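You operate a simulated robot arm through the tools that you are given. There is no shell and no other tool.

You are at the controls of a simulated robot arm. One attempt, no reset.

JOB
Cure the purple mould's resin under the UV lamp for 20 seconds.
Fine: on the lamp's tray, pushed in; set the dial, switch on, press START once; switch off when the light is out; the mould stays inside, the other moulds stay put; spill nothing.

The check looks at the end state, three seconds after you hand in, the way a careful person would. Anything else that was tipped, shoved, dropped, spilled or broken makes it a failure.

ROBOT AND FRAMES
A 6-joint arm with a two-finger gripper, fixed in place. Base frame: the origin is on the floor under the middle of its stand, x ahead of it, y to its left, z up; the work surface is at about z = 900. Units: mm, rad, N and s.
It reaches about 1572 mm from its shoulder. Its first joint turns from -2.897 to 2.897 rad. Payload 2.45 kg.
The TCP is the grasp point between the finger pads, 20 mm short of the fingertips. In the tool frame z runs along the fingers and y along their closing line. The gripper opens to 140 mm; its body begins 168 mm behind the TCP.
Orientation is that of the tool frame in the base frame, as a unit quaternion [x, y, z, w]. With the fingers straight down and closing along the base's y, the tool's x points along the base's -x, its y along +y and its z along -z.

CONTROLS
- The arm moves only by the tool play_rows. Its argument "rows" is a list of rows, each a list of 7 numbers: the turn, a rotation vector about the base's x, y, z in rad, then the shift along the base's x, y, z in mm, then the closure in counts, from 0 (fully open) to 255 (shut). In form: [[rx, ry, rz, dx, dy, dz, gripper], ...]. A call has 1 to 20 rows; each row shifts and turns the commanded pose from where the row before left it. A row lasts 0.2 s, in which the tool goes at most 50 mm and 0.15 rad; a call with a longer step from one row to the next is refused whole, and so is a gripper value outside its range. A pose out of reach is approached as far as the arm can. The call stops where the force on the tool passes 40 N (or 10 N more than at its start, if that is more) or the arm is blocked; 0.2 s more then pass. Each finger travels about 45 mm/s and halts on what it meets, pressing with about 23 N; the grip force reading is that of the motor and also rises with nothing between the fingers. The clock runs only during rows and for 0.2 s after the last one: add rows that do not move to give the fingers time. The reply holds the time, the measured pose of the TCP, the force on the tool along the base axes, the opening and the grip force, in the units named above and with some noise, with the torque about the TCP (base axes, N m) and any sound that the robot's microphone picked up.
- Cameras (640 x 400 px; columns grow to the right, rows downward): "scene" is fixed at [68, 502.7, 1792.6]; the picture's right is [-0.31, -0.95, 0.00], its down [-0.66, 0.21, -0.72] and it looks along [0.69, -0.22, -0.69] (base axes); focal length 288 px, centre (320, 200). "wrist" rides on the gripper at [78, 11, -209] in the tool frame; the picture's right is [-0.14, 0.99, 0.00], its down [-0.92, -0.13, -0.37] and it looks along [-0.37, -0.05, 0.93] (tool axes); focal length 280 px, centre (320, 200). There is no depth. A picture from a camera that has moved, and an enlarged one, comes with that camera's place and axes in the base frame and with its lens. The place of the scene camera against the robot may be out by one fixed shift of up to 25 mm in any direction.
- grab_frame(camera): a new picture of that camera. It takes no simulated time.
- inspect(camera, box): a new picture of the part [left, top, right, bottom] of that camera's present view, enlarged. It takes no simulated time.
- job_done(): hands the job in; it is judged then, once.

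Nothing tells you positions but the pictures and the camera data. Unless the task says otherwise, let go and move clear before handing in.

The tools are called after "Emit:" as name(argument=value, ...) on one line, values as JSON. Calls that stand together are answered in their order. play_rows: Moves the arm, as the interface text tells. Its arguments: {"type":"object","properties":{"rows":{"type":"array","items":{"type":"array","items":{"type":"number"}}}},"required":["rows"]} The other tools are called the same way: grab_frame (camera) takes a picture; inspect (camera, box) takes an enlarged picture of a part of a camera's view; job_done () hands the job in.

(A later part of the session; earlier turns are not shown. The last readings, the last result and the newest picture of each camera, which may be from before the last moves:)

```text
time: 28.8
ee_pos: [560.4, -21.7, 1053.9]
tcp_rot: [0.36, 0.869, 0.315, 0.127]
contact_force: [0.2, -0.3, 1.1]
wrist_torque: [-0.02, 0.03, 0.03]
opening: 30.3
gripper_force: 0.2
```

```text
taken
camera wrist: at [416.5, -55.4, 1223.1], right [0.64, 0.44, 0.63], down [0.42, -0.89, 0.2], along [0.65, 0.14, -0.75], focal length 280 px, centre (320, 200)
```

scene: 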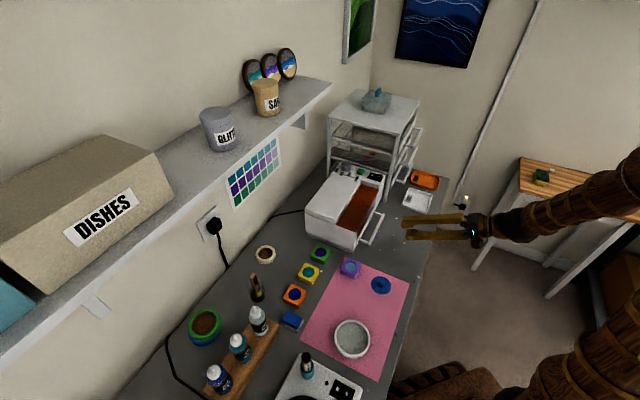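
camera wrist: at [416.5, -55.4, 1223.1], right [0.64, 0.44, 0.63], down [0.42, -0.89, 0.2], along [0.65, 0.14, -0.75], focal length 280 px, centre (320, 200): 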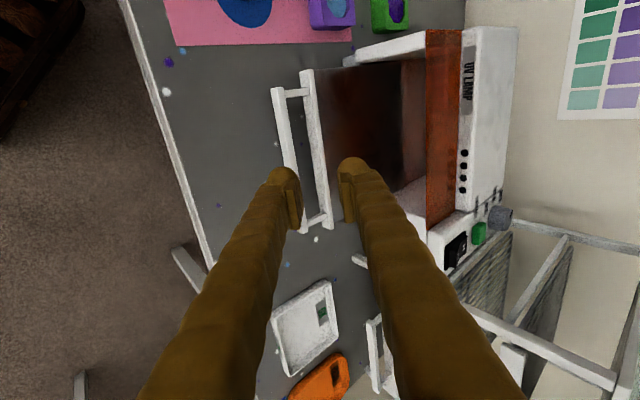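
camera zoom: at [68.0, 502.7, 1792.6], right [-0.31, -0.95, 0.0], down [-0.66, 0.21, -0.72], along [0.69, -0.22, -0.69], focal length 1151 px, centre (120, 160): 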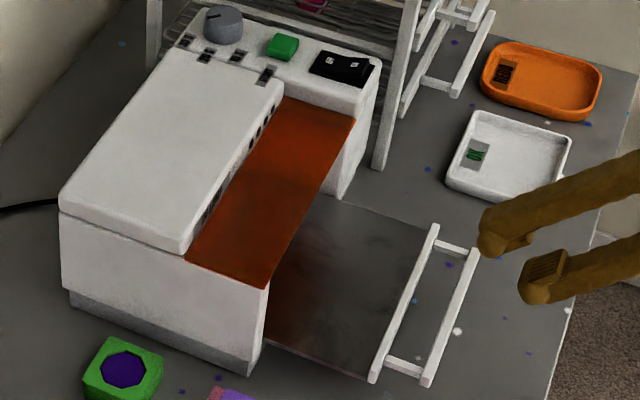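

Tray is out about 97 mm, nothing else moved. Now I'll bring the tool vertical, yaw it so the fingers close along the lamp's long axis, and move above the purple mould.

Emit:
play_rows(rows=[[-0.0822, 0.0822, 0, 0, 0, 20, 200], [-0.0822, 0.0822, 0, 0, 0, 20, 200], [-0.0822, 0.0822, 0, 0, 0, 20, 200], [-0.0822, 0.0822, 0, 0, 0, 20, 150], [-0.0822, 0.0822, 0, 0, 0, 10, 109], [-0.0822, 0.0822, 0, 0, 0, 10, 109], [0, 0, 0.1428, 0, 21.8, 0, 109], [0, 0, 0.1428, 0, 21.8, 0, 109], [0, 0, 0.1428, 0, 21.8, 0, 109], [0, 0, 0.1428, 0, 21.8, 0, 109], [0, 0, 0.1428, 0, 21.8, 0, 109], [0, 0, 0.1428, 0, 21.8, 0, 109], [0, 0, 0.1428, 0, 21.8, 0, 109], [0, 0, 0.1428, 0, 21.8, 0, 109], [0, 0, 0.1428, 0, 21.8, 0, 109], [0, 0, 0.1428, 0, 21.8, 0, 109], [0, 0, 0.1428, 0, 21.8, 0, 109], [0, 0, 0, 0, 0, 0, 109]])

Emit:
grab_frame(camera="wrist")

Emit:
grab_frame(camera="scene")

```text
time: 32.6
ee_pos: [560.7, 219.0, 1155.0]
tcp_rot: [-0.382, 0.924, -0.003, -0.001]
contact_force: [0.0, -0.5, 0.9]
wrist_torque: [-0.02, -0.03, 0.0]
opening: 80.3
gripper_force: 0.1
```

```text
taken
camera wrist: at [497.8, 172.3, 1364.1], right [-0.6, 0.8, 0.0], down [0.74, 0.56, 0.36], along [0.29, 0.22, -0.93], focal length 280 px, centre (320, 200)
```

wrist: 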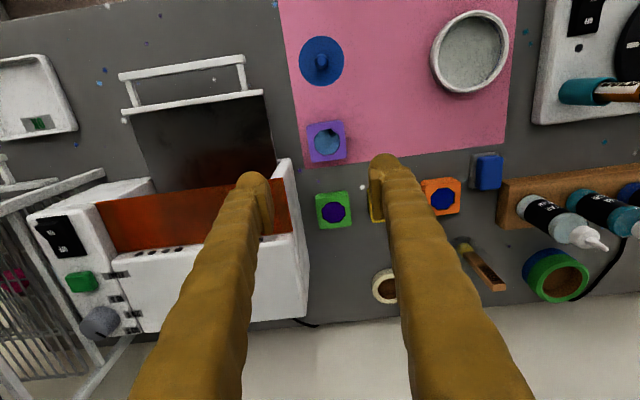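

```text
taken
```

scene: 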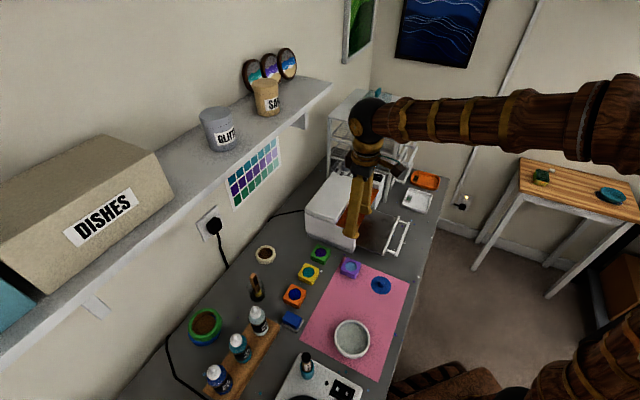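

Emit:
inspect(camera="wrist", box=[270, 90, 390, 240])

Emit:
inspect(camera="wrist", box=[90, 40, 320, 240])

```text
2.67 times, centred on (330, 165) of wrist
camera zoom: at [497.8, 172.3, 1364.1], right [-0.6, 0.8, 0.0], down [0.74, 0.56, 0.36], along [0.29, 0.22, -0.93], focal length 748 px, centre (293, 293)
```

zoom: 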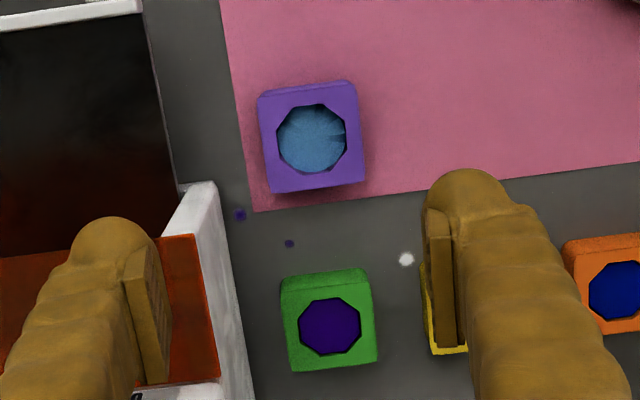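

```text
2.00 times, centred on (205, 140) of wrist
camera zoom: at [497.8, 172.3, 1364.1], right [-0.6, 0.8, 0.0], down [0.74, 0.56, 0.36], along [0.29, 0.22, -0.93], focal length 561 px, centre (550, 320)
```

zoom: 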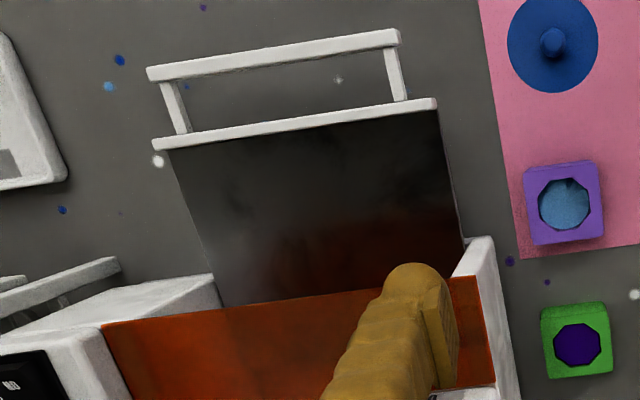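

Mould centre is ~(552.5,224), top z≈930, aligned with the lamp's axes; the lamp corner is ~33 mm from its side. I'll narrow the opening, shift slightly away from the lamp corner and descend partway.

Emit:
play_rows(rows=[[0, 0, 0, -6.2, 0.4, 0, 135], [0, 0, 0, -6.2, 0.4, -10, 135], [0, 0, 0, 0, 0, -25, 135], [0, 0, 0, 0, 0, -25, 135], [0, 0, 0, 0, 0, -25, 135], [0, 0, 0, 0, 0, -25, 135], [0, 0, 0, 0, 0, -25, 135], [0, 0, 0, 0, 0, -20, 135], [0, 0, 0, 0, 0, 0, 135]])

Emit:
inspect(camera="wrist", box=[220, 80, 420, 230])

Emit:
inspect(camera="scene", box=[300, 200, 400, 290])

```text
time: 34.6
ee_pos: [546.3, 219.9, 995.8]
tcp_rot: [-0.381, 0.924, -0.002, -0.002]
contact_force: [-0.1, 0.3, -0.2]
wrist_torque: [-0.02, 0.03, 0.02]
opening: 65.9
gripper_force: 0.0
```

```text
2.67 times, centred on (320, 155) of wrist
camera zoom: at [483.6, 173.7, 1207.3], right [-0.6, 0.8, 0.0], down [0.74, 0.56, 0.36], along [0.29, 0.22, -0.93], focal length 748 px, centre (320, 320)
```

zoom: 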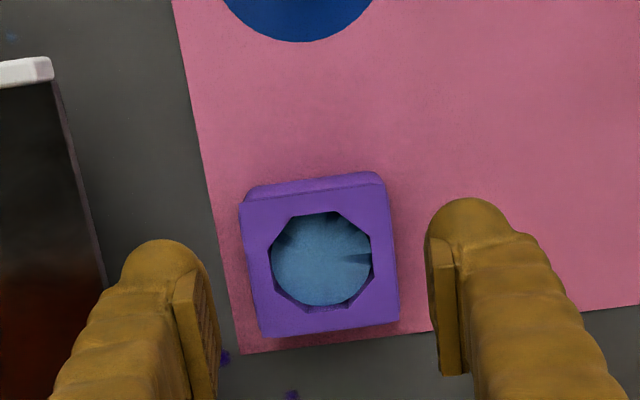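

```text
4.44 times, centred on (350, 245) of scene
camera zoom: at [68.0, 502.7, 1792.6], right [-0.31, -0.95, 0.0], down [-0.66, 0.21, -0.72], along [0.69, -0.22, -0.69], focal length 1278 px, centre (187, 0)
```

zoom: 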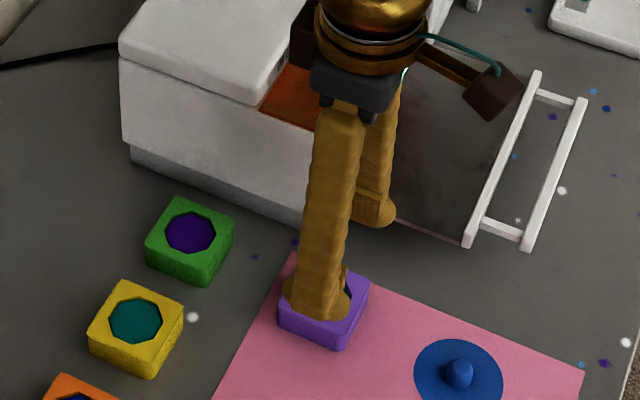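

Centred across the pads. Descending the rest and closing gently.

Emit:
play_rows(rows=[[0, 0, 0, 0.5, 0, -15, 135], [0, 0, 0, 0.5, 0, -15, 135], [0, 0, 0, 0, 0, -15, 135], [0, 0, 0, 0, 0, -12, 135], [0, 0, 0, 0, 0, -9, 135], [0, 0, 0, 0, 0, 0, 135]])

Emit:
inspect(camera="wrist", box=[220, 80, 420, 230])

Emit:
inspect(camera="scene", box=[300, 200, 400, 290])

```text
time: 36.0
ee_pos: [547.9, 221.7, 930.9]
tcp_rot: [-0.382, 0.924, -0.002, -0.002]
contact_force: [0.4, 0.0, 1.2]
wrist_torque: [0.02, 0.01, 0.03]
opening: 65.8
gripper_force: 0.0
```

```text
2.67 times, centred on (320, 155) of wrist
camera zoom: at [485.2, 175.1, 1141.6], right [-0.6, 0.8, 0.0], down [0.74, 0.56, 0.36], along [0.29, 0.22, -0.93], focal length 748 px, centre (320, 320)
```

zoom: 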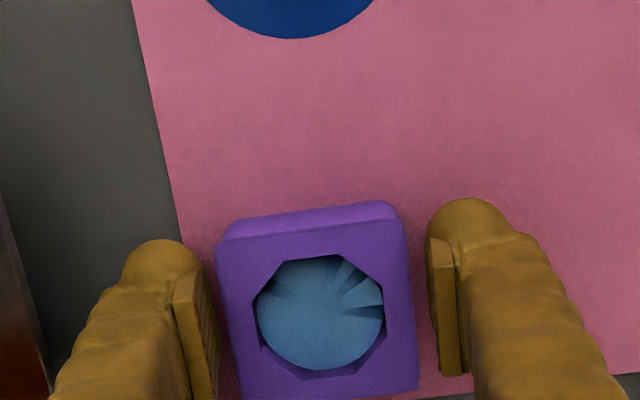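

```text
4.44 times, centred on (350, 245) of scene
camera zoom: at [68.0, 502.7, 1792.6], right [-0.31, -0.95, 0.0], down [-0.66, 0.21, -0.72], along [0.69, -0.22, -0.69], focal length 1278 px, centre (187, 0)
```

zoom: 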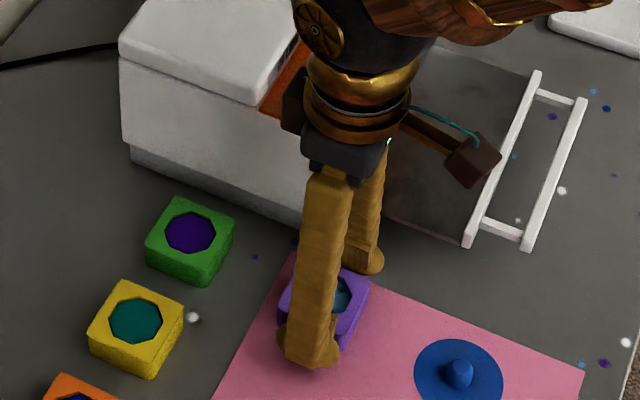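

Emit:
play_rows(rows=[[0, 0, 0, 0, 0, 0, 142], [0, 0, 0, 0, 0, 0, 148], [0, 0, 0, 0, 0, 0, 152], [0, 0, 0, 0, 0, 0, 156], [0, 0, 0, 0, 0, 0, 160], [0, 0, 0, 0, 0, 0, 166], [0, 0, 0, 0, 0, 0, 180], [0, 0, 0, 0, 0, 0, 200], [0, 0, 0, 0, 0, 0, 200]])

Emit:
inspect(camera="wrist", box=[220, 80, 420, 230])

```text
time: 38.0
ee_pos: [548.4, 220.7, 932.1]
tcp_rot: [-0.382, 0.924, -0.003, -0.002]
contact_force: [2.0, -0.9, 3.4]
wrist_torque: [-0.01, 0.01, -0.02]
opening: 56.6
gripper_force: 23.0
```

```text
2.67 times, centred on (320, 155) of wrist
camera zoom: at [485.2, 175.1, 1141.8], right [-0.6, 0.8, 0.0], down [0.74, 0.56, 0.36], along [0.29, 0.22, -0.93], focal length 748 px, centre (320, 320)
```

zoom: 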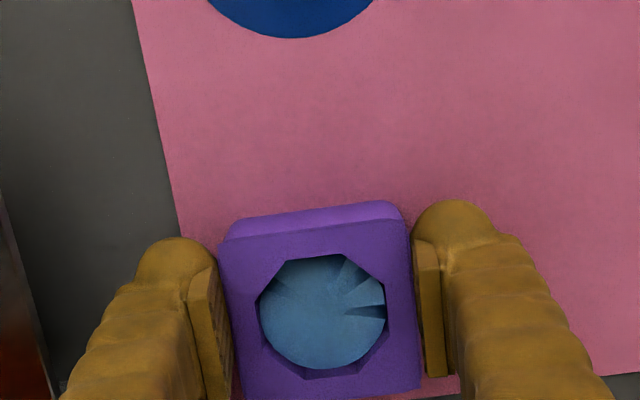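

Gripped at 56.6 mm. Lifting slowly and smoothly to keep the resin level.

Emit:
play_rows(rows=[[0, 0, 0, 0, 0, 2, 200], [0, 0, 0, 0, 0, 4, 200], [0, 0, 0, 0, 0, 8, 200], [0, 0, 0, 0, 0, 12, 200], [0, 0, 0, 0, 0, 12, 200], [0, 0, 0, 0, 0, 12, 200], [0, 0, 0, 0, 0, 12, 200], [0, 0, 0, 0, 0, 12, 200], [0, 0, 0, 0, 0, 8, 200], [0, 0, 0, 0, 0, 4, 200], [0, 0, 0, 0, 0, 2, 200], [0, 0, 0, 0, 0, 0, 200]])

Emit:
inspect(camera="wrist", box=[220, 80, 420, 230])

Emit:
inspect(camera="scene", box=[290, 180, 430, 290])

```text
time: 40.6
ee_pos: [548.3, 218.9, 1020.4]
tcp_rot: [-0.382, 0.924, -0.002, -0.001]
contact_force: [0.5, -0.3, 0.2]
wrist_torque: [0.02, 0.02, 0.01]
opening: 56.7
gripper_force: 22.9
```

```text
2.67 times, centred on (320, 155) of wrist
camera zoom: at [485.6, 173.4, 1230.6], right [-0.6, 0.8, 0.0], down [0.74, 0.56, 0.36], along [0.29, 0.22, -0.93], focal length 748 px, centre (320, 320)
```

zoom: 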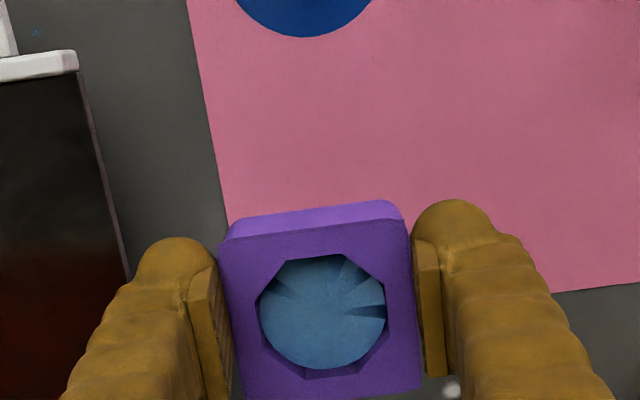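

```text
3.64 times, centred on (360, 235) of scene
camera zoom: at [68.0, 502.7, 1792.6], right [-0.31, -0.95, 0.0], down [-0.66, 0.21, -0.72], along [0.69, -0.22, -0.69], focal length 1046 px, centre (174, 73)
```

zoom: 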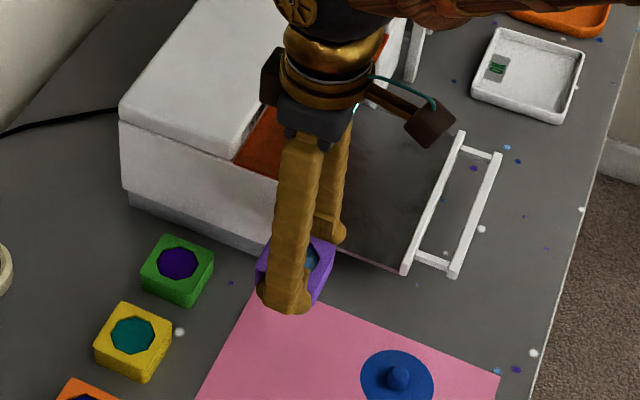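

Held level. Now carrying it back from the lamp corner and across above the tray, smoothly.

Emit:
play_rows(rows=[[0, 0, 0, -3, -3, 0, 200], [0, 0, 0, -5.5, -5.5, 0, 200], [0, 0, 0, -5.5, -5.5, 0, 200], [0, 0, 0, -3, -3, 0, 200], [0, 0, 0, 2.9, -2.8, 0, 200], [0, 0, 0, 5.7, -5.6, 0, 200], [0, 0, 0, 8.6, -8.4, 0, 200], [0, 0, 0, 10, -9.8, 0, 200], [0, 0, 0, 10, -9.8, 0, 200], [0, 0, 0, 10, -9.8, 0, 200], [0, 0, 0, 10, -9.8, 0, 200], [0, 0, 0, 10, -9.8, 0, 200], [0, 0, 0, 10, -9.8, 0, 200], [0, 0, 0, 10, -9.8, 0, 200], [0, 0, 0, 10, -9.8, 0, 200], [0, 0, 0, 10, -9.8, 0, 200], [0, 0, 0, 8.6, -8.4, 0, 200], [0, 0, 0, 5.7, -5.6, 0, 200], [0, 0, 0, 2.9, -2.8, 0, 200], [0, 0, 0, 2.1, -2.1, 0, 200]])

Emit:
grab_frame(camera="wrist")

Emit:
inspect(camera="scene", box=[290, 160, 430, 260])

```text
time: 44.8
ee_pos: [657.6, 78.1, 1019.5]
tcp_rot: [-0.382, 0.924, -0.003, -0.002]
contact_force: [-0.5, 0.2, -1.3]
wrist_torque: [-0.05, -0.03, 0.02]
opening: 57.0
gripper_force: 22.9
```

```text
taken
camera wrist: at [594.3, 32.2, 1229.8], right [-0.6, 0.8, 0.0], down [0.74, 0.56, 0.36], along [0.29, 0.22, -0.93], focal length 280 px, centre (320, 200)
```

wrist: 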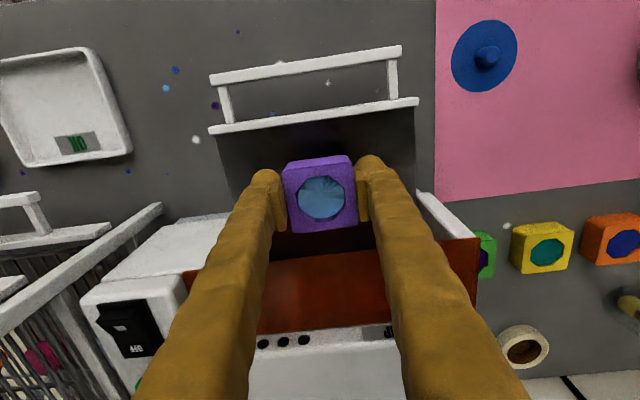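

```text
4.00 times, centred on (360, 210) of scene
camera zoom: at [68.0, 502.7, 1792.6], right [-0.31, -0.95, 0.0], down [-0.66, 0.21, -0.72], along [0.69, -0.22, -0.69], focal length 1151 px, centre (160, 160)
```

zoom: 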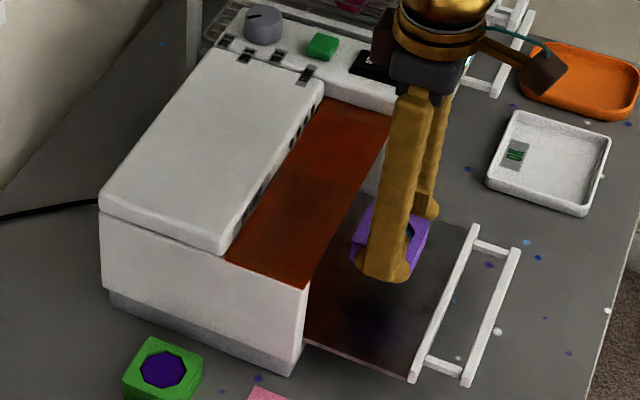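

Mould is centred over the extended tray. Lowering in stages, then in tiny steps feeling for contact.

Emit:
play_rows(rows=[[0, 0, 0, 0, 0, -2, 200], [0, 0, 0, 0, 0, -5, 200], [0, 0, 0, 0, 0, -7, 200], [0, 0, 0, 0, 0, -7, 200], [0, 0, 0, 0, 0, -5, 200], [0, 0, 0, 0, 0, -3, 200], [0, 0, 0, 0, 0, -1, 200], [0, 0, 0, 0, 0, 0, 200]])

Emit:
inspect(camera="scene", box=[330, 190, 430, 260])

Emit:
inspect(camera="wrist", box=[200, 30, 440, 250])

```text
time: 46.6
ee_pos: [657.7, 78.1, 989.5]
tcp_rot: [-0.382, 0.924, -0.003, -0.002]
contact_force: [0.0, -0.1, -0.8]
wrist_torque: [0.04, -0.01, 0.0]
opening: 57.0
gripper_force: 23.4
```

```text
5.71 times, centred on (380, 225) of scene
camera zoom: at [68.0, 502.7, 1792.6], right [-0.31, -0.95, 0.0], down [-0.66, 0.21, -0.72], along [0.69, -0.22, -0.69], focal length 1644 px, centre (-23, 57)
```

zoom: 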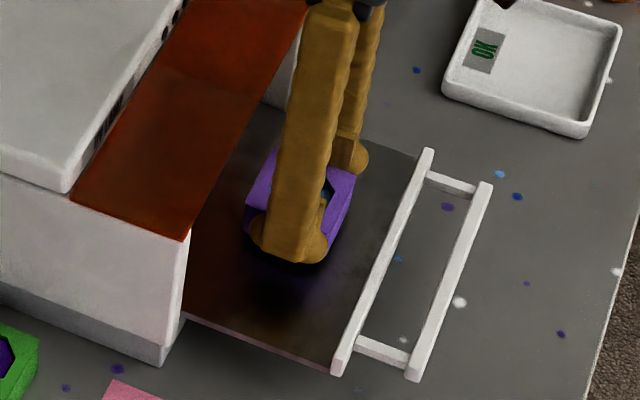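

```text
1.82 times, centred on (320, 140) of wrist
camera zoom: at [594.2, 32.3, 1200.3], right [-0.6, 0.8, 0.0], down [0.74, 0.56, 0.36], along [0.29, 0.22, -0.93], focal length 510 px, centre (320, 309)
```

zoom: 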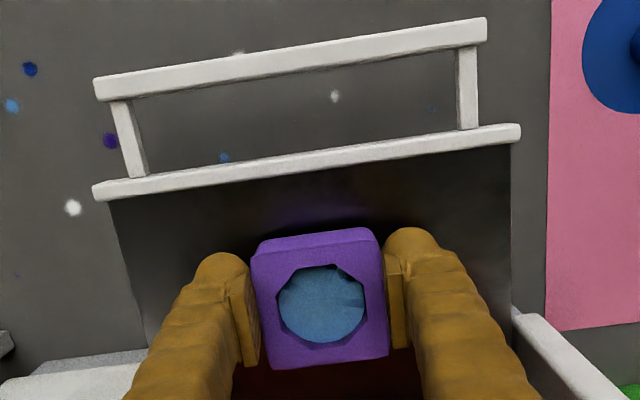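

Emit:
play_rows(rows=[[0, 0, 0, 0, 0, -3, 200], [0, 0, 0, 0, 0, -4, 200], [0, 0, 0, 0, 0, -3, 200], [0, 0, 0, 0, 0, 0, 200]])

```text
time: 47.6
ee_pos: [657.5, 78.5, 979.8]
tcp_rot: [-0.382, 0.924, -0.003, -0.001]
contact_force: [0.2, 0.0, 0.1]
wrist_torque: [-0.01, 0.01, 0.0]
opening: 56.7
gripper_force: 22.7
```

Emit:
play_rows(rows=[[0, 0, 0, 0, 0, -2, 200], [0, 0, 0, 0, 0, -2, 200], [0, 0, 0, 0, 0, -1, 200], [0, 0, 0, 0, 0, 0, 200]])

Emit:
inspect(camera="scene", box=[340, 200, 400, 250])

```text
time: 48.6
ee_pos: [656.7, 78.9, 974.5]
tcp_rot: [-0.382, 0.924, -0.002, -0.001]
contact_force: [-4.1, 5.3, 34.5]
wrist_torque: [0.21, 0.13, 0.0]
opening: 56.6
gripper_force: 22.6
```

```text
8.00 times, centred on (370, 225) of scene
camera zoom: at [68.0, 502.7, 1792.6], right [-0.31, -0.95, 0.0], down [-0.66, 0.21, -0.72], along [0.69, -0.22, -0.69], focal length 2301 px, centre (-80, 0)
```

zoom: 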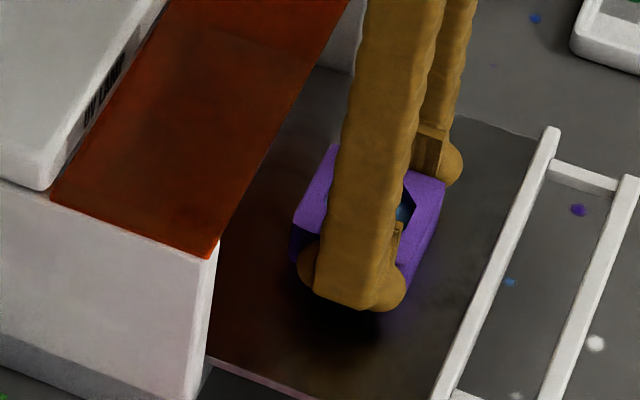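

Contact with the tray floor (34 N). I'll ease up slightly and release gradually.

Emit:
play_rows(rows=[[0, 0, 0, 0, 0, 0.5, 200], [0, 0, 0, 0, 0, 0, 165], [0, 0, 0, 0, 0, 0, 158], [0, 0, 0, 0, 0, 0, 153], [0, 0, 0, 0, 0, 0, 148], [0, 0, 0, 0, 0, 0, 142], [0, 0, 0, 0, 0, 0, 135], [0, 0, 0, 0, 0, 0, 128], [0, 0, 0, 0, 0, 0, 128]])

Emit:
inspect(camera="wrist", box=[200, 80, 440, 250])

Emit:
inspect(camera="scene", box=[340, 200, 400, 250])

```text
time: 50.6
ee_pos: [656.4, 80.7, 976.7]
tcp_rot: [-0.382, 0.924, -0.003, -0.003]
contact_force: [-0.3, 0.9, -0.8]
wrist_torque: [-0.01, -0.04, -0.02]
opening: 69.9
gripper_force: 0.0
```

```text
2.35 times, centred on (320, 165) of wrist
camera zoom: at [593.6, 33.4, 1186.0], right [-0.6, 0.8, 0.0], down [0.74, 0.56, 0.36], along [0.29, 0.22, -0.93], focal length 660 px, centre (320, 282)
```

zoom: 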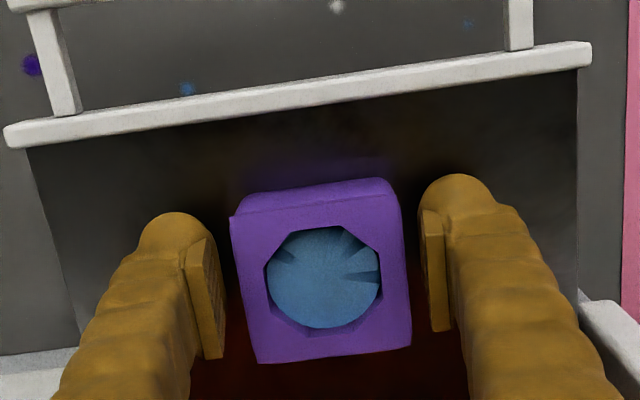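

```text
8.00 times, centred on (370, 225) of scene
camera zoom: at [68.0, 502.7, 1792.6], right [-0.31, -0.95, 0.0], down [-0.66, 0.21, -0.72], along [0.69, -0.22, -0.69], focal length 2301 px, centre (-80, 0)
```

zoom: 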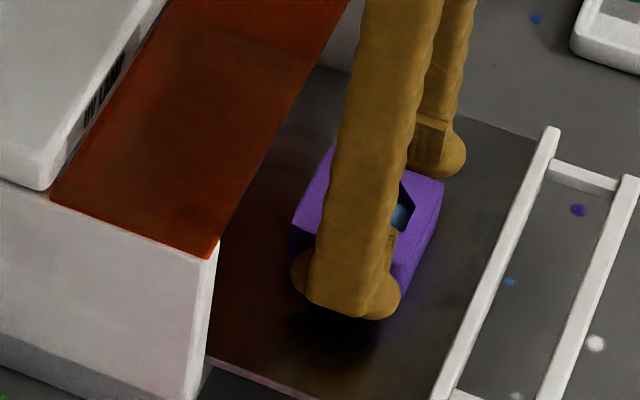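

Released, mould sitting level on the tray. Raising straight up.

Emit:
play_rows(rows=[[0, 0, 0, 0, 0, 4, 128], [0, 0, 0, 0, 0, 8, 128], [0, 0, 0, 0, 0, 12, 128], [0, 0, 0, 0, 0, 18, 128], [0, 0, 0, 0, 0, 25, 128], [0, 0, 0, 0, 0, 25, 128], [0, 0, 0, 0, 0, 25, 128], [0, 0, 0, 0, 0, 25, 128], [0, 0, 0, 0, 0, 8, 128], [0, 0, 0, 0, 0, 0, 128]])

Emit:
grab_frame(camera="wrist")

Emit:
inspect(camera="scene", box=[300, 180, 420, 260])

```text
time: 52.8
ee_pos: [654.6, 76.7, 1125.4]
tcp_rot: [-0.382, 0.924, -0.002, -0.002]
contact_force: [-1.2, -0.3, 0.2]
wrist_torque: [-0.02, -0.02, -0.01]
opening: 69.2
gripper_force: 0.1
```

```text
taken
camera wrist: at [591.4, 31.5, 1335.6], right [-0.6, 0.8, 0.0], down [0.74, 0.56, 0.36], along [0.29, 0.22, -0.93], focal length 280 px, centre (320, 200)
```

wrist: 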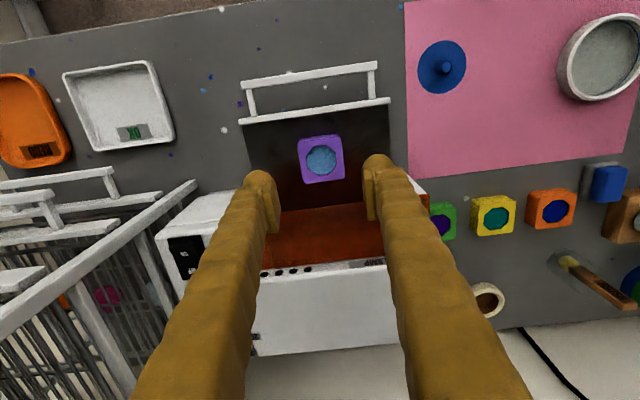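

```text
5.00 times, centred on (360, 220) of scene
camera zoom: at [68.0, 502.7, 1792.6], right [-0.31, -0.95, 0.0], down [-0.66, 0.21, -0.72], along [0.69, -0.22, -0.69], focal length 1438 px, centre (120, 100)
```

zoom: 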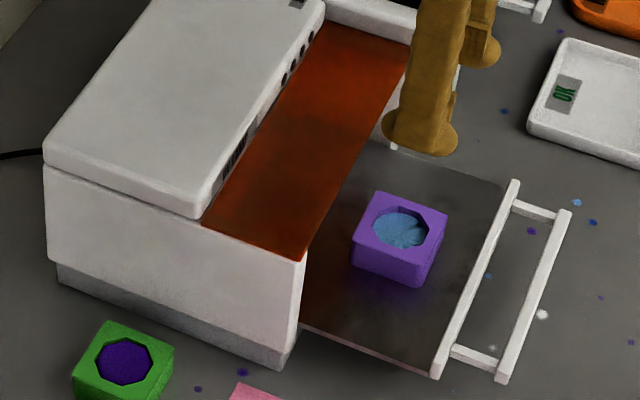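

The mould sits well on the tray, no spill. Next: close the fingers and go around to the front of the handle bar (~(590,10)) to push the tray in.

Emit:
play_rows(rows=[[0, 0, 0, -12.6, -12.6, 0, 180], [0, 0, 0, -12.6, -12.6, 0, 255], [0, 0, 0, -12.6, -12.6, 0, 255], [0, 0, 0, -12.6, -12.6, 0, 255], [0, 0, 0, -12.6, -12.6, 0, 255], [0, 0, 0, -12.6, -12.6, 0, 255], [0, 0, 0, -12.6, -12.6, 0, 255], [0, 0, 0, -12.6, -12.6, 0, 255], [0, 0, 0, 0, 0, -22, 255], [0, 0, 0, 0, 0, -22, 255], [0, 0, 0, 0, 0, -22, 255], [0, 0, 0, 0, 0, -22, 255], [0, 0, 0, 0, 0, 0, 255]])

Emit:
grab_frame(camera="wrist")

Emit:
inspect(camera="scene", box=[340, 180, 460, 260])

```text
time: 55.6
ee_pos: [555.7, -20.9, 1037.2]
tcp_rot: [-0.382, 0.924, -0.002, -0.002]
contact_force: [-0.4, -0.4, 0.6]
wrist_torque: [0.01, -0.04, -0.01]
opening: 0.1
gripper_force: 22.9
```

```text
taken
camera wrist: at [492.7, -66.3, 1247.3], right [-0.6, 0.8, 0.0], down [0.74, 0.56, 0.36], along [0.29, 0.22, -0.93], focal length 280 px, centre (320, 200)
```

wrist: 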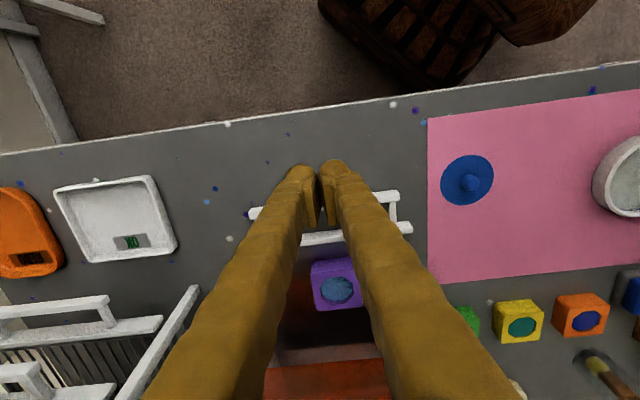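

```text
5.00 times, centred on (400, 220) of scene
camera zoom: at [68.0, 502.7, 1792.6], right [-0.31, -0.95, 0.0], down [-0.66, 0.21, -0.72], along [0.69, -0.22, -0.69], focal length 1438 px, centre (-80, 100)
```

zoom: 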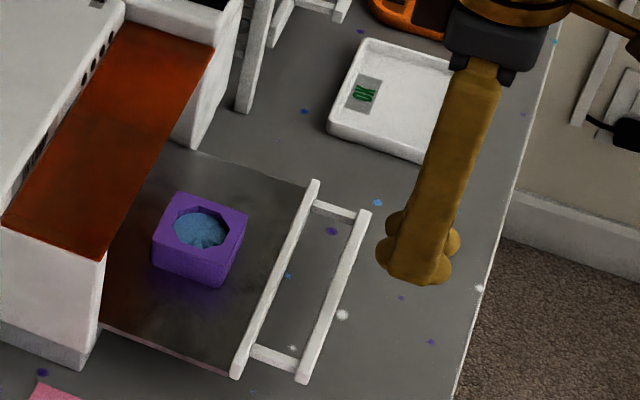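

Clear of the bar by ~15 mm. Descending to bar height, then pushing in slowly.

Emit:
play_rows(rows=[[0, 0, 0, 0, 0, -20, 255], [0, 0, 0, 0, 0, -20, 255], [0, 0, 0, 0, 0, -20, 255], [0, 0, 0, 0, 0, -14, 255], [0, 0, 0, 0, 0, -8, 255], [0, 0, 0, 0, 0, 0, 255]])

Emit:
inspect(camera="scene", box=[340, 180, 460, 260])

```text
time: 57.0
ee_pos: [556.2, -21.5, 957.0]
tcp_rot: [-0.383, 0.924, -0.002, -0.001]
contact_force: [0.2, -0.2, 0.2]
wrist_torque: [-0.01, -0.01, 0.01]
opening: 0.0
gripper_force: 22.5
```

```text
5.00 times, centred on (400, 220) of scene
camera zoom: at [68.0, 502.7, 1792.6], right [-0.31, -0.95, 0.0], down [-0.66, 0.21, -0.72], along [0.69, -0.22, -0.69], focal length 1438 px, centre (-80, 100)
```

zoom: 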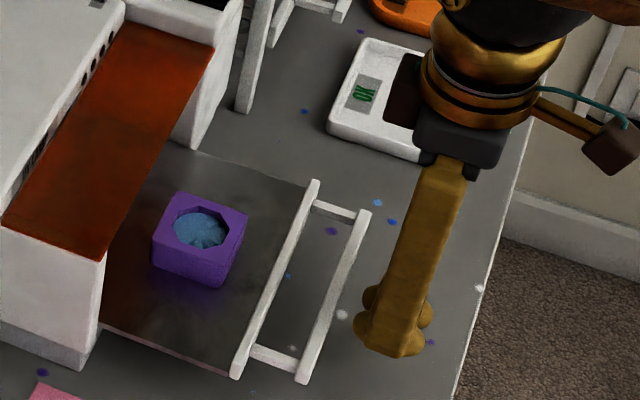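

Emit:
play_rows(rows=[[0, 0, 0, 2.8, 2.8, 0, 255], [0, 0, 0, 2.8, 2.8, 0, 255], [0, 0, 0, 1.6, 1.6, 0, 255], [0, 0, 0, 1.2, 1.2, 0, 255], [0, 0, 0, 1.2, 1.2, 0, 255], [0, 0, 0, 1.2, 1.2, 0, 255], [0, 0, 0, 1.2, 1.2, 0, 255], [0, 0, 0, 1.6, 1.6, 0, 255], [0, 0, 0, 2, 2, 0, 255], [0, 0, 0, 2.4, 2.4, 0, 255], [0, 0, 0, 2.4, 2.4, 0, 255]])

Emit:
inspect(camera="scene", box=[340, 180, 460, 260])

```text
time: 59.4
ee_pos: [576.2, -2.1, 955.5]
tcp_rot: [-0.382, 0.924, -0.003, -0.002]
contact_force: [-0.1, -0.5, -1.0]
wrist_torque: [0.01, -0.02, -0.01]
opening: 0.2
gripper_force: 22.8
```

```text
5.00 times, centred on (400, 220) of scene
camera zoom: at [68.0, 502.7, 1792.6], right [-0.31, -0.95, 0.0], down [-0.66, 0.21, -0.72], along [0.69, -0.22, -0.69], focal length 1438 px, centre (-80, 100)
```

zoom: 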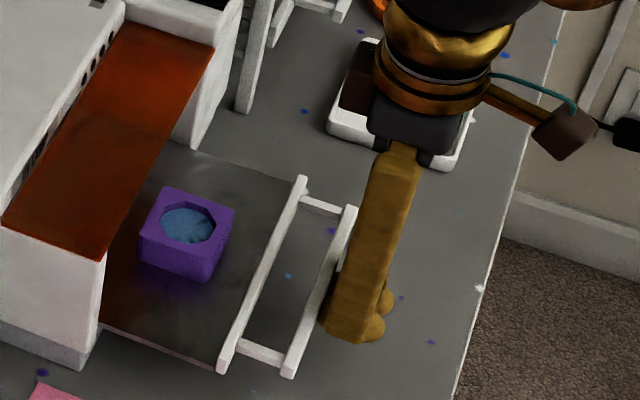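

The tray moves in freely with the mould riding along. Continuing slowly.

Emit:
play_rows(rows=[[0, 0, 0, 1.2, 1.2, 0, 255], [0, 0, 0, 2, 2, 0, 255], [0, 0, 0, 2.8, 2.8, 0, 255], [0, 0, 0, 3, 3, 0, 255], [0, 0, 0, 3, 3, 0, 255], [0, 0, 0, 3, 3, 0, 255], [0, 0, 0, 3, 3, 0, 255], [0, 0, 0, 3, 3, 0, 255], [0, 0, 0, 3, 3, 0, 255], [0, 0, 0, 3, 3, 0, 255], [0, 0, 0, 3, 3, 0, 255], [0, 0, 0, 3, 3, 0, 255], [0, 0, 0, 3, 3, 0, 255], [0, 0, 0, 2.5, 2.5, 0, 255], [0, 0, 0, 1.5, 1.5, 0, 255], [0, 0, 0, 1, 1, 0, 255]])

Emit:
inspect(camera="scene", box=[320, 180, 440, 260])

Emit:
grab_frame(camera="wrist")

```text
time: 62.8
ee_pos: [617.9, 40.6, 955.3]
tcp_rot: [-0.383, 0.924, -0.003, -0.001]
contact_force: [0.1, -0.2, -0.7]
wrist_torque: [0.0, 0.01, 0.02]
opening: 0.1
gripper_force: 29.3
```

```text
5.00 times, centred on (380, 220) of scene
camera zoom: at [68.0, 502.7, 1792.6], right [-0.31, -0.95, 0.0], down [-0.66, 0.21, -0.72], along [0.69, -0.22, -0.69], focal length 1438 px, centre (20, 100)
```

zoom: 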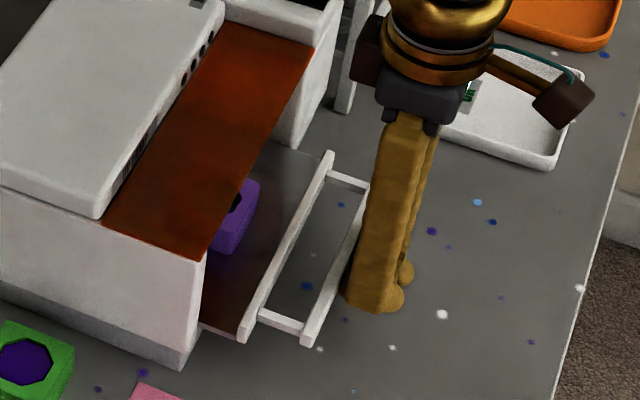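

```text
taken
camera wrist: at [554.8, -6.3, 1164.7], right [-0.6, 0.8, 0.0], down [0.74, 0.56, 0.36], along [0.29, 0.22, -0.93], focal length 280 px, centre (320, 200)
```

wrist: 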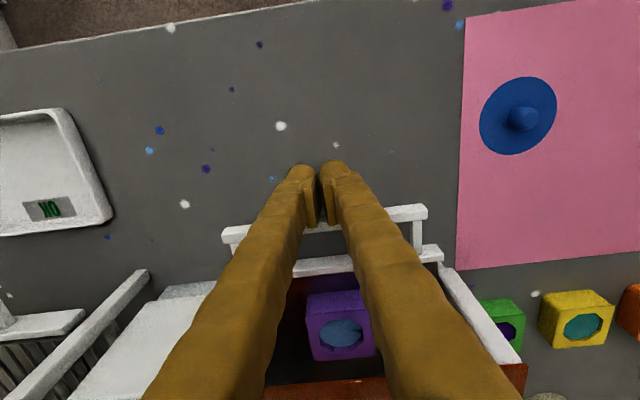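

Emit:
play_rows(rows=[[0, 0, 0, 1.5, 1.5, 0, 255], [0, 0, 0, 2, 2, 0, 255], [0, 0, 0, 2, 2, 0, 255], [0, 0, 0, 2, 2, 0, 255], [0, 0, 0, 2, 2, 0, 255], [0, 0, 0, 2, 2, 0, 255], [0, 0, 0, 1.5, 1.5, 0, 255], [0, 0, 0, 1, 1, 0, 255], [0, 0, 0, 0.8, 0.8, 0, 255], [0, 0, 0, 0.8, 0.8, 0, 255], [0, 0, 0, 0.8, 0.8, 0, 255], [0, 0, 0, 0.8, 0.8, 0, 255], [0, 0, 0, 0.8, 0.8, 0, 255]])

Emit:
inspect(camera="scene", box=[320, 180, 440, 260])

```text
time: 65.6
ee_pos: [634.6, 56.5, 954.9]
tcp_rot: [-0.382, 0.924, -0.003, -0.001]
contact_force: [0.2, -0.1, 0.2]
wrist_torque: [0.02, 0.0, 0.01]
opening: 0.1
gripper_force: 29.5
```

```text
5.00 times, centred on (380, 220) of scene
camera zoom: at [68.0, 502.7, 1792.6], right [-0.31, -0.95, 0.0], down [-0.66, 0.21, -0.72], along [0.69, -0.22, -0.69], focal length 1438 px, centre (20, 100)
```

zoom: 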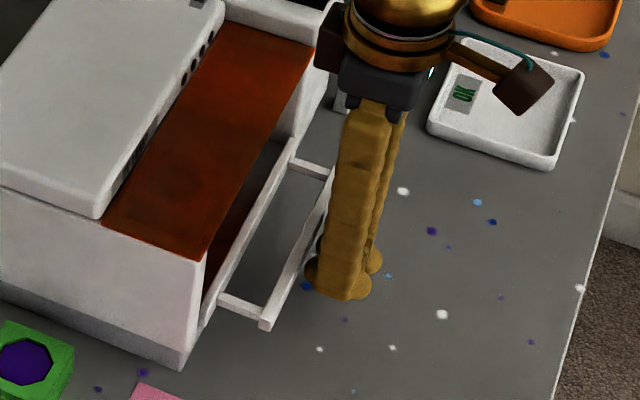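

The handle is back near its original place. I'll nudge gently until it bottoms out.

Emit:
play_rows(rows=[[0, 0, 0, 0.7, 0.7, 0, 255], [0, 0, 0, 0.7, 0.7, 0, 255], [0, 0, 0, 0.7, 0.7, 0, 255], [0, 0, 0, 0, 0, 0, 255]])

Emit:
inspect(camera="scene", box=[330, 190, 400, 260])

```text
time: 66.6
ee_pos: [637.8, 58.7, 954.1]
tcp_rot: [-0.382, 0.924, -0.002, -0.002]
contact_force: [0.1, -0.4, 0.3]
wrist_torque: [0.03, 0.01, -0.03]
opening: 0.1
gripper_force: 30.2
```

```text
5.71 times, centred on (365, 225) of scene
camera zoom: at [68.0, 502.7, 1792.6], right [-0.31, -0.95, 0.0], down [-0.66, 0.21, -0.72], along [0.69, -0.22, -0.69], focal length 1644 px, centre (63, 57)
```

zoom: 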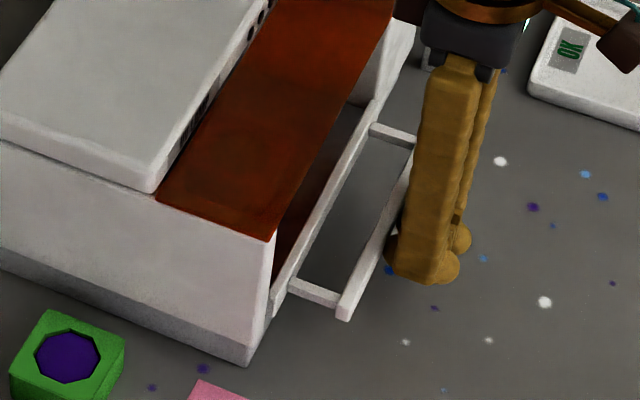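

Emit:
play_rows(rows=[[0, 0, 0, 0.7, 0.7, 0, 255], [0, 0, 0, 0.7, 0.7, 0, 255], [0, 0, 0, 0, 0, 0, 255]])

Emit:
inspect(camera="scene", box=[330, 190, 400, 260])

```text
time: 67.4
ee_pos: [639.0, 60.9, 954.7]
tcp_rot: [-0.382, 0.924, -0.003, -0.002]
contact_force: [-0.7, -0.3, -0.1]
wrist_torque: [0.0, -0.02, -0.01]
opening: 0.0
gripper_force: 29.4
```

```text
5.71 times, centred on (365, 225) of scene
camera zoom: at [68.0, 502.7, 1792.6], right [-0.31, -0.95, 0.0], down [-0.66, 0.21, -0.72], along [0.69, -0.22, -0.69], focal length 1644 px, centre (63, 57)
```

zoom: 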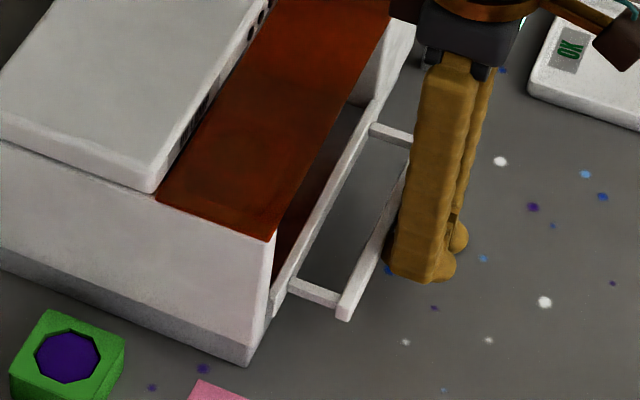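

The tray appears to have coasted home ahead of the fingers. I'll advance a few more mm to confirm it's against its stop.

Emit:
play_rows(rows=[[0, 0, 0, 0.7, 0.7, 0, 255], [0, 0, 0, 0.7, 0.7, 0, 255], [0, 0, 0, 0.7, 0.7, 0, 255], [0, 0, 0, 0, 0, 0, 255]])

```text
time: 68.4
ee_pos: [639.3, 61.6, 955.4]
tcp_rot: [-0.383, 0.924, -0.002, -0.004]
contact_force: [-7.4, -11.5, 3.5]
wrist_torque: [-0.07, 0.04, -0.03]
opening: 6.0
gripper_force: 29.9
stopped in row 4: the force on the tool passed its limit at 41 N (the readings are from after the stop); the commanded pose is now the measured one
```

The tray hit its firm stop. Backing off and rising, then checking that the lamp and mould are fine.

Emit:
play_rows(rows=[[0, 0, 0, -2, -2, 0, 255], [0, 0, 0, -5, -5, 0, 255], [0, 0, 0, -7, -7, 0, 255], [0, 0, 0, -7, -7, 0, 255], [0, 0, 0, 0, 0, 15, 255], [0, 0, 0, 0, 0, 30, 255], [0, 0, 0, 0, 0, 40, 255], [0, 0, 0, 0, 0, 40, 255], [0, 0, 0, 0, 0, 40, 255], [0, 0, 0, 0, 0, 0, 255]])

Emit:
inspect(camera="scene", box=[280, 160, 440, 260])

Emit:
grab_frame(camera="wrist")

```text
time: 70.6
ee_pos: [621.2, 42.8, 1120.1]
tcp_rot: [-0.382, 0.924, -0.002, -0.003]
contact_force: [-0.2, 0.1, 0.1]
wrist_torque: [-0.01, -0.01, -0.02]
opening: 0.1
gripper_force: 29.5
```

```text
4.00 times, centred on (360, 210) of scene
camera zoom: at [68.0, 502.7, 1792.6], right [-0.31, -0.95, 0.0], down [-0.66, 0.21, -0.72], along [0.69, -0.22, -0.69], focal length 1151 px, centre (160, 160)
```

zoom: 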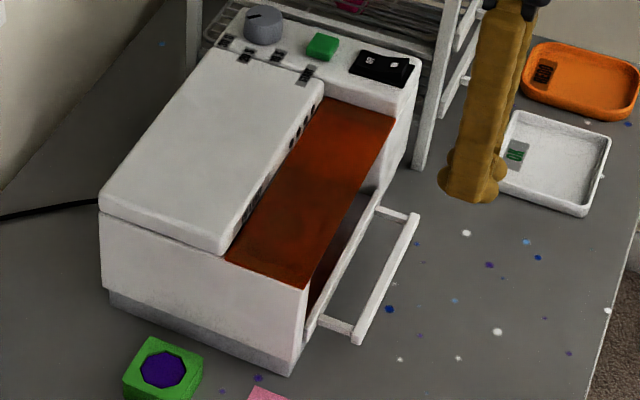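

```text
taken
camera wrist: at [558.5, -2.5, 1330.2], right [-0.6, 0.8, 0.0], down [0.74, 0.56, 0.36], along [0.29, 0.22, -0.93], focal length 280 px, centre (320, 200)
```

wrist: 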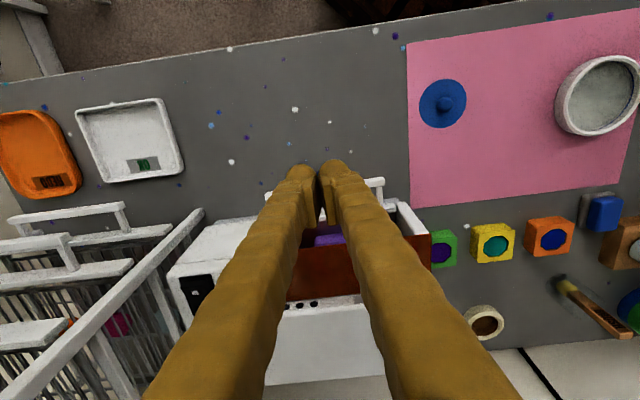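

Tray is home, lamp unmoved, mould inside. Next is the dial: I'll rise, turn the tool so the fingers close parallel to the rack's side, lean it slightly away from the rack, and look at the controls.

Emit:
play_rows(rows=[[0, 0, -0.1428, 0, 0, 35, 200], [0, 0, -0.1428, 0, 0, 35, 150], [0, 0, -0.1428, 0, 0, 35, 128], [0, 0, -0.1428, 0, 0, 35, 128], [0, 0, -0.1428, 0, 0, 35, 128], [0, 0, -0.1428, 20, 8, 20, 128], [0, 0, -0.1428, 30, 10, 0, 128], [0, 0, -0.1428, 30, 10, 0, 128], [0, 0, -0.1428, 30, 10, 0, 128], [0, 0, -0.1428, 30, 10, 0, 128], [0, 0, -0.1428, 30, 10, 0, 128], [0, 0, 0, 0, 0, 0, 128]])

Emit:
grab_frame(camera="scene")

Emit:
grab_frame(camera="wrist")

```text
time: 73.2
ee_pos: [789.7, 99.8, 1314.2]
tcp_rot: [0.384, 0.923, 0.001, -0.004]
contact_force: [0.5, 0.4, -0.4]
wrist_torque: [0.0, 0.0, 0.0]
opening: 69.7
gripper_force: 0.0
```

```text
taken
```

scene: 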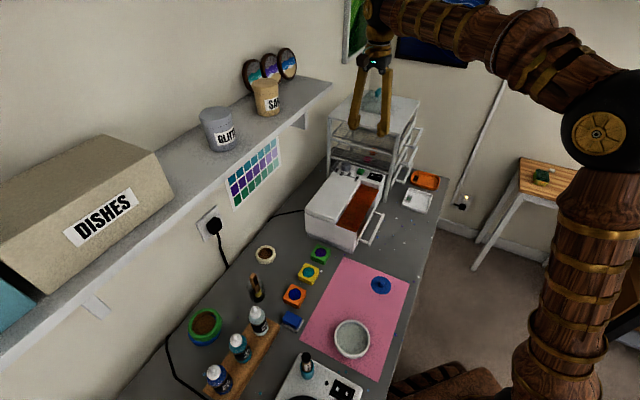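

```text
taken
camera wrist: at [744.0, 162.1, 1525.4], right [0.8, 0.6, 0.0], down [0.56, -0.74, 0.36], along [0.22, -0.29, -0.93], focal length 280 px, centre (320, 200)
```

wrist: 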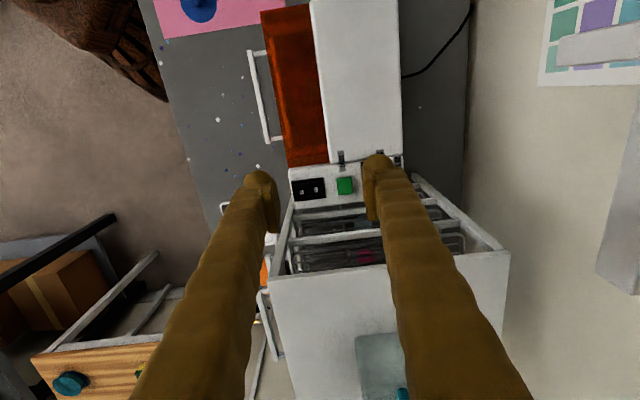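

Good clearance to the shelf. Moving over the dial to view it between the fingers.

Emit:
play_rows(rows=[[0, 0, 0, 25, 2, -5, 128], [0, 0, 0, 30, 2, -6, 128], [0, 0, 0, 30, 2, -6, 128], [0, 0, 0, 25, 2, -6, 128], [0, 0, 0, 6, 1, -1, 128], [0, 0, 0, 0, 0, 0, 128]])

Emit:
grab_frame(camera="wrist")

Emit:
inspect(camera="wrist", box=[220, 80, 380, 210])

Emit:
grab_frame(camera="scene")

```text
time: 74.6
ee_pos: [904.9, 107.2, 1291.2]
tcp_rot: [0.384, 0.924, 0.0, -0.004]
contact_force: [0.1, -0.5, 0.2]
wrist_torque: [0.0, 0.0, -0.01]
opening: 69.5
gripper_force: 0.1
```

```text
taken
camera wrist: at [858.4, 170.9, 1500.9], right [0.8, 0.6, 0.0], down [0.56, -0.74, 0.36], along [0.22, -0.29, -0.93], focal length 280 px, centre (320, 200)
```

wrist: 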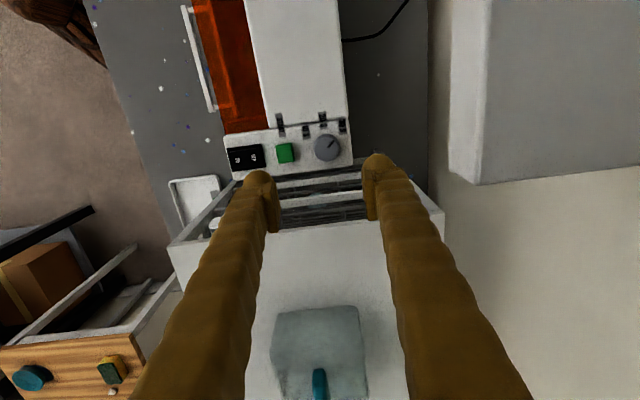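

```text
3.08 times, centred on (300, 145) of wrist
camera zoom: at [858.4, 170.9, 1500.9], right [0.8, 0.6, 0.0], down [0.56, -0.74, 0.36], along [0.22, -0.29, -0.93], focal length 863 px, centre (382, 369)
```

zoom: 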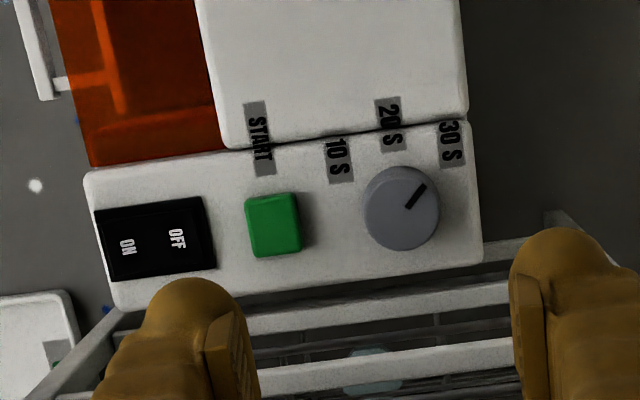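

```text
taken
```

scene: 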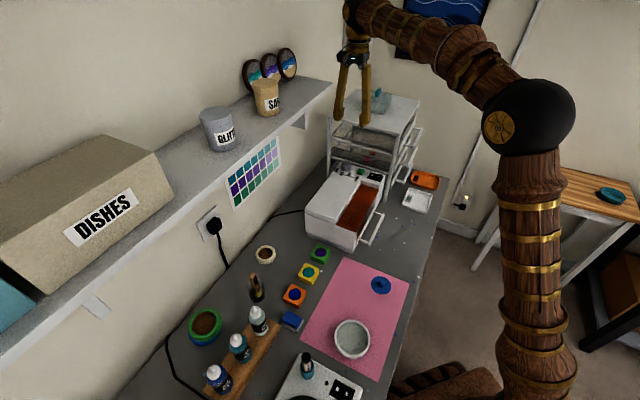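

I can see all controls clearly now: the pointer is at 30 S. The shelf corner is close (about 70 mm from the dial's axis, z≈1413–1430), so I'll check the wrist's bulk before going down.

Emit:
inspect(camera="scene", box=[290, 0, 450, 140])

Emit:
inspect(camera="wrist", box=[290, 100, 350, 160])

Emit:
inspect(camera="wrist", box=[420, 0, 640, 220])

```text
2.86 times, centred on (370, 70) of scene
camera zoom: at [68.0, 502.7, 1792.6], right [-0.31, -0.95, 0.0], down [-0.66, 0.21, -0.72], along [0.69, -0.22, -0.69], focal length 822 px, centre (177, 571)
```

zoom: 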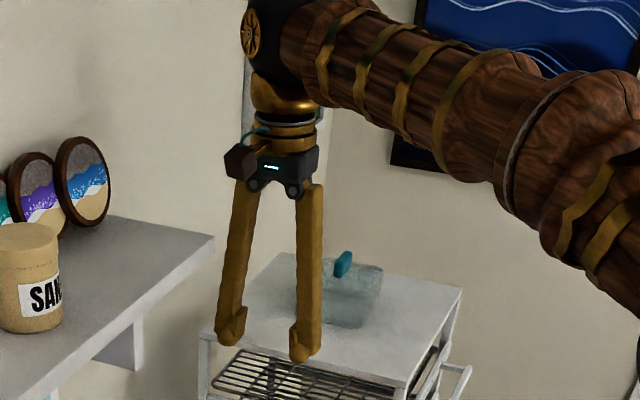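

```text
6.67 times, centred on (320, 130) of wrist
camera zoom: at [858.4, 170.9, 1500.9], right [0.8, 0.6, 0.0], down [0.56, -0.74, 0.36], along [0.22, -0.29, -0.93], focal length 1869 px, centre (320, 667)
```

zoom: 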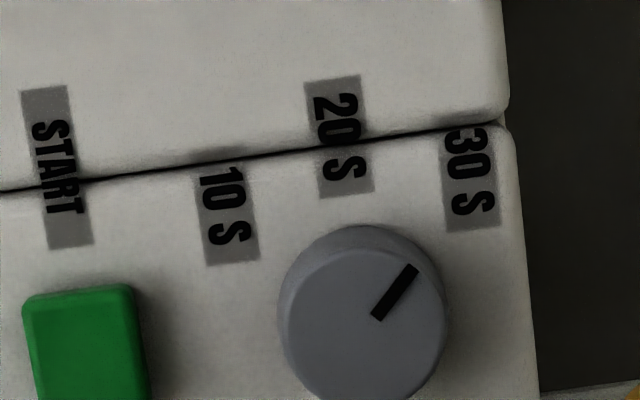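

```text
1.82 times, centred on (530, 110) of wrist
camera zoom: at [858.4, 170.9, 1500.9], right [0.8, 0.6, 0.0], down [0.56, -0.74, 0.36], along [0.22, -0.29, -0.93], focal length 510 px, centre (-62, 364)
```

zoom: 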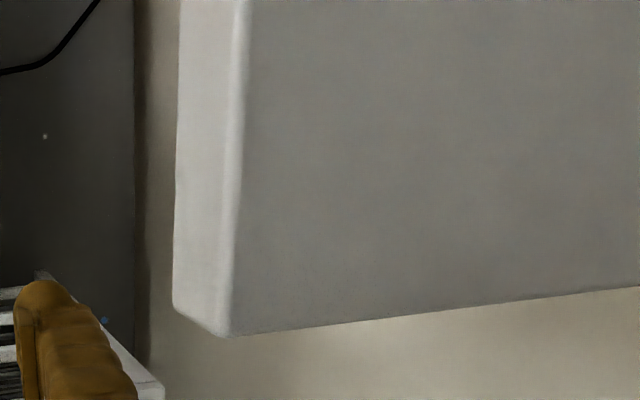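

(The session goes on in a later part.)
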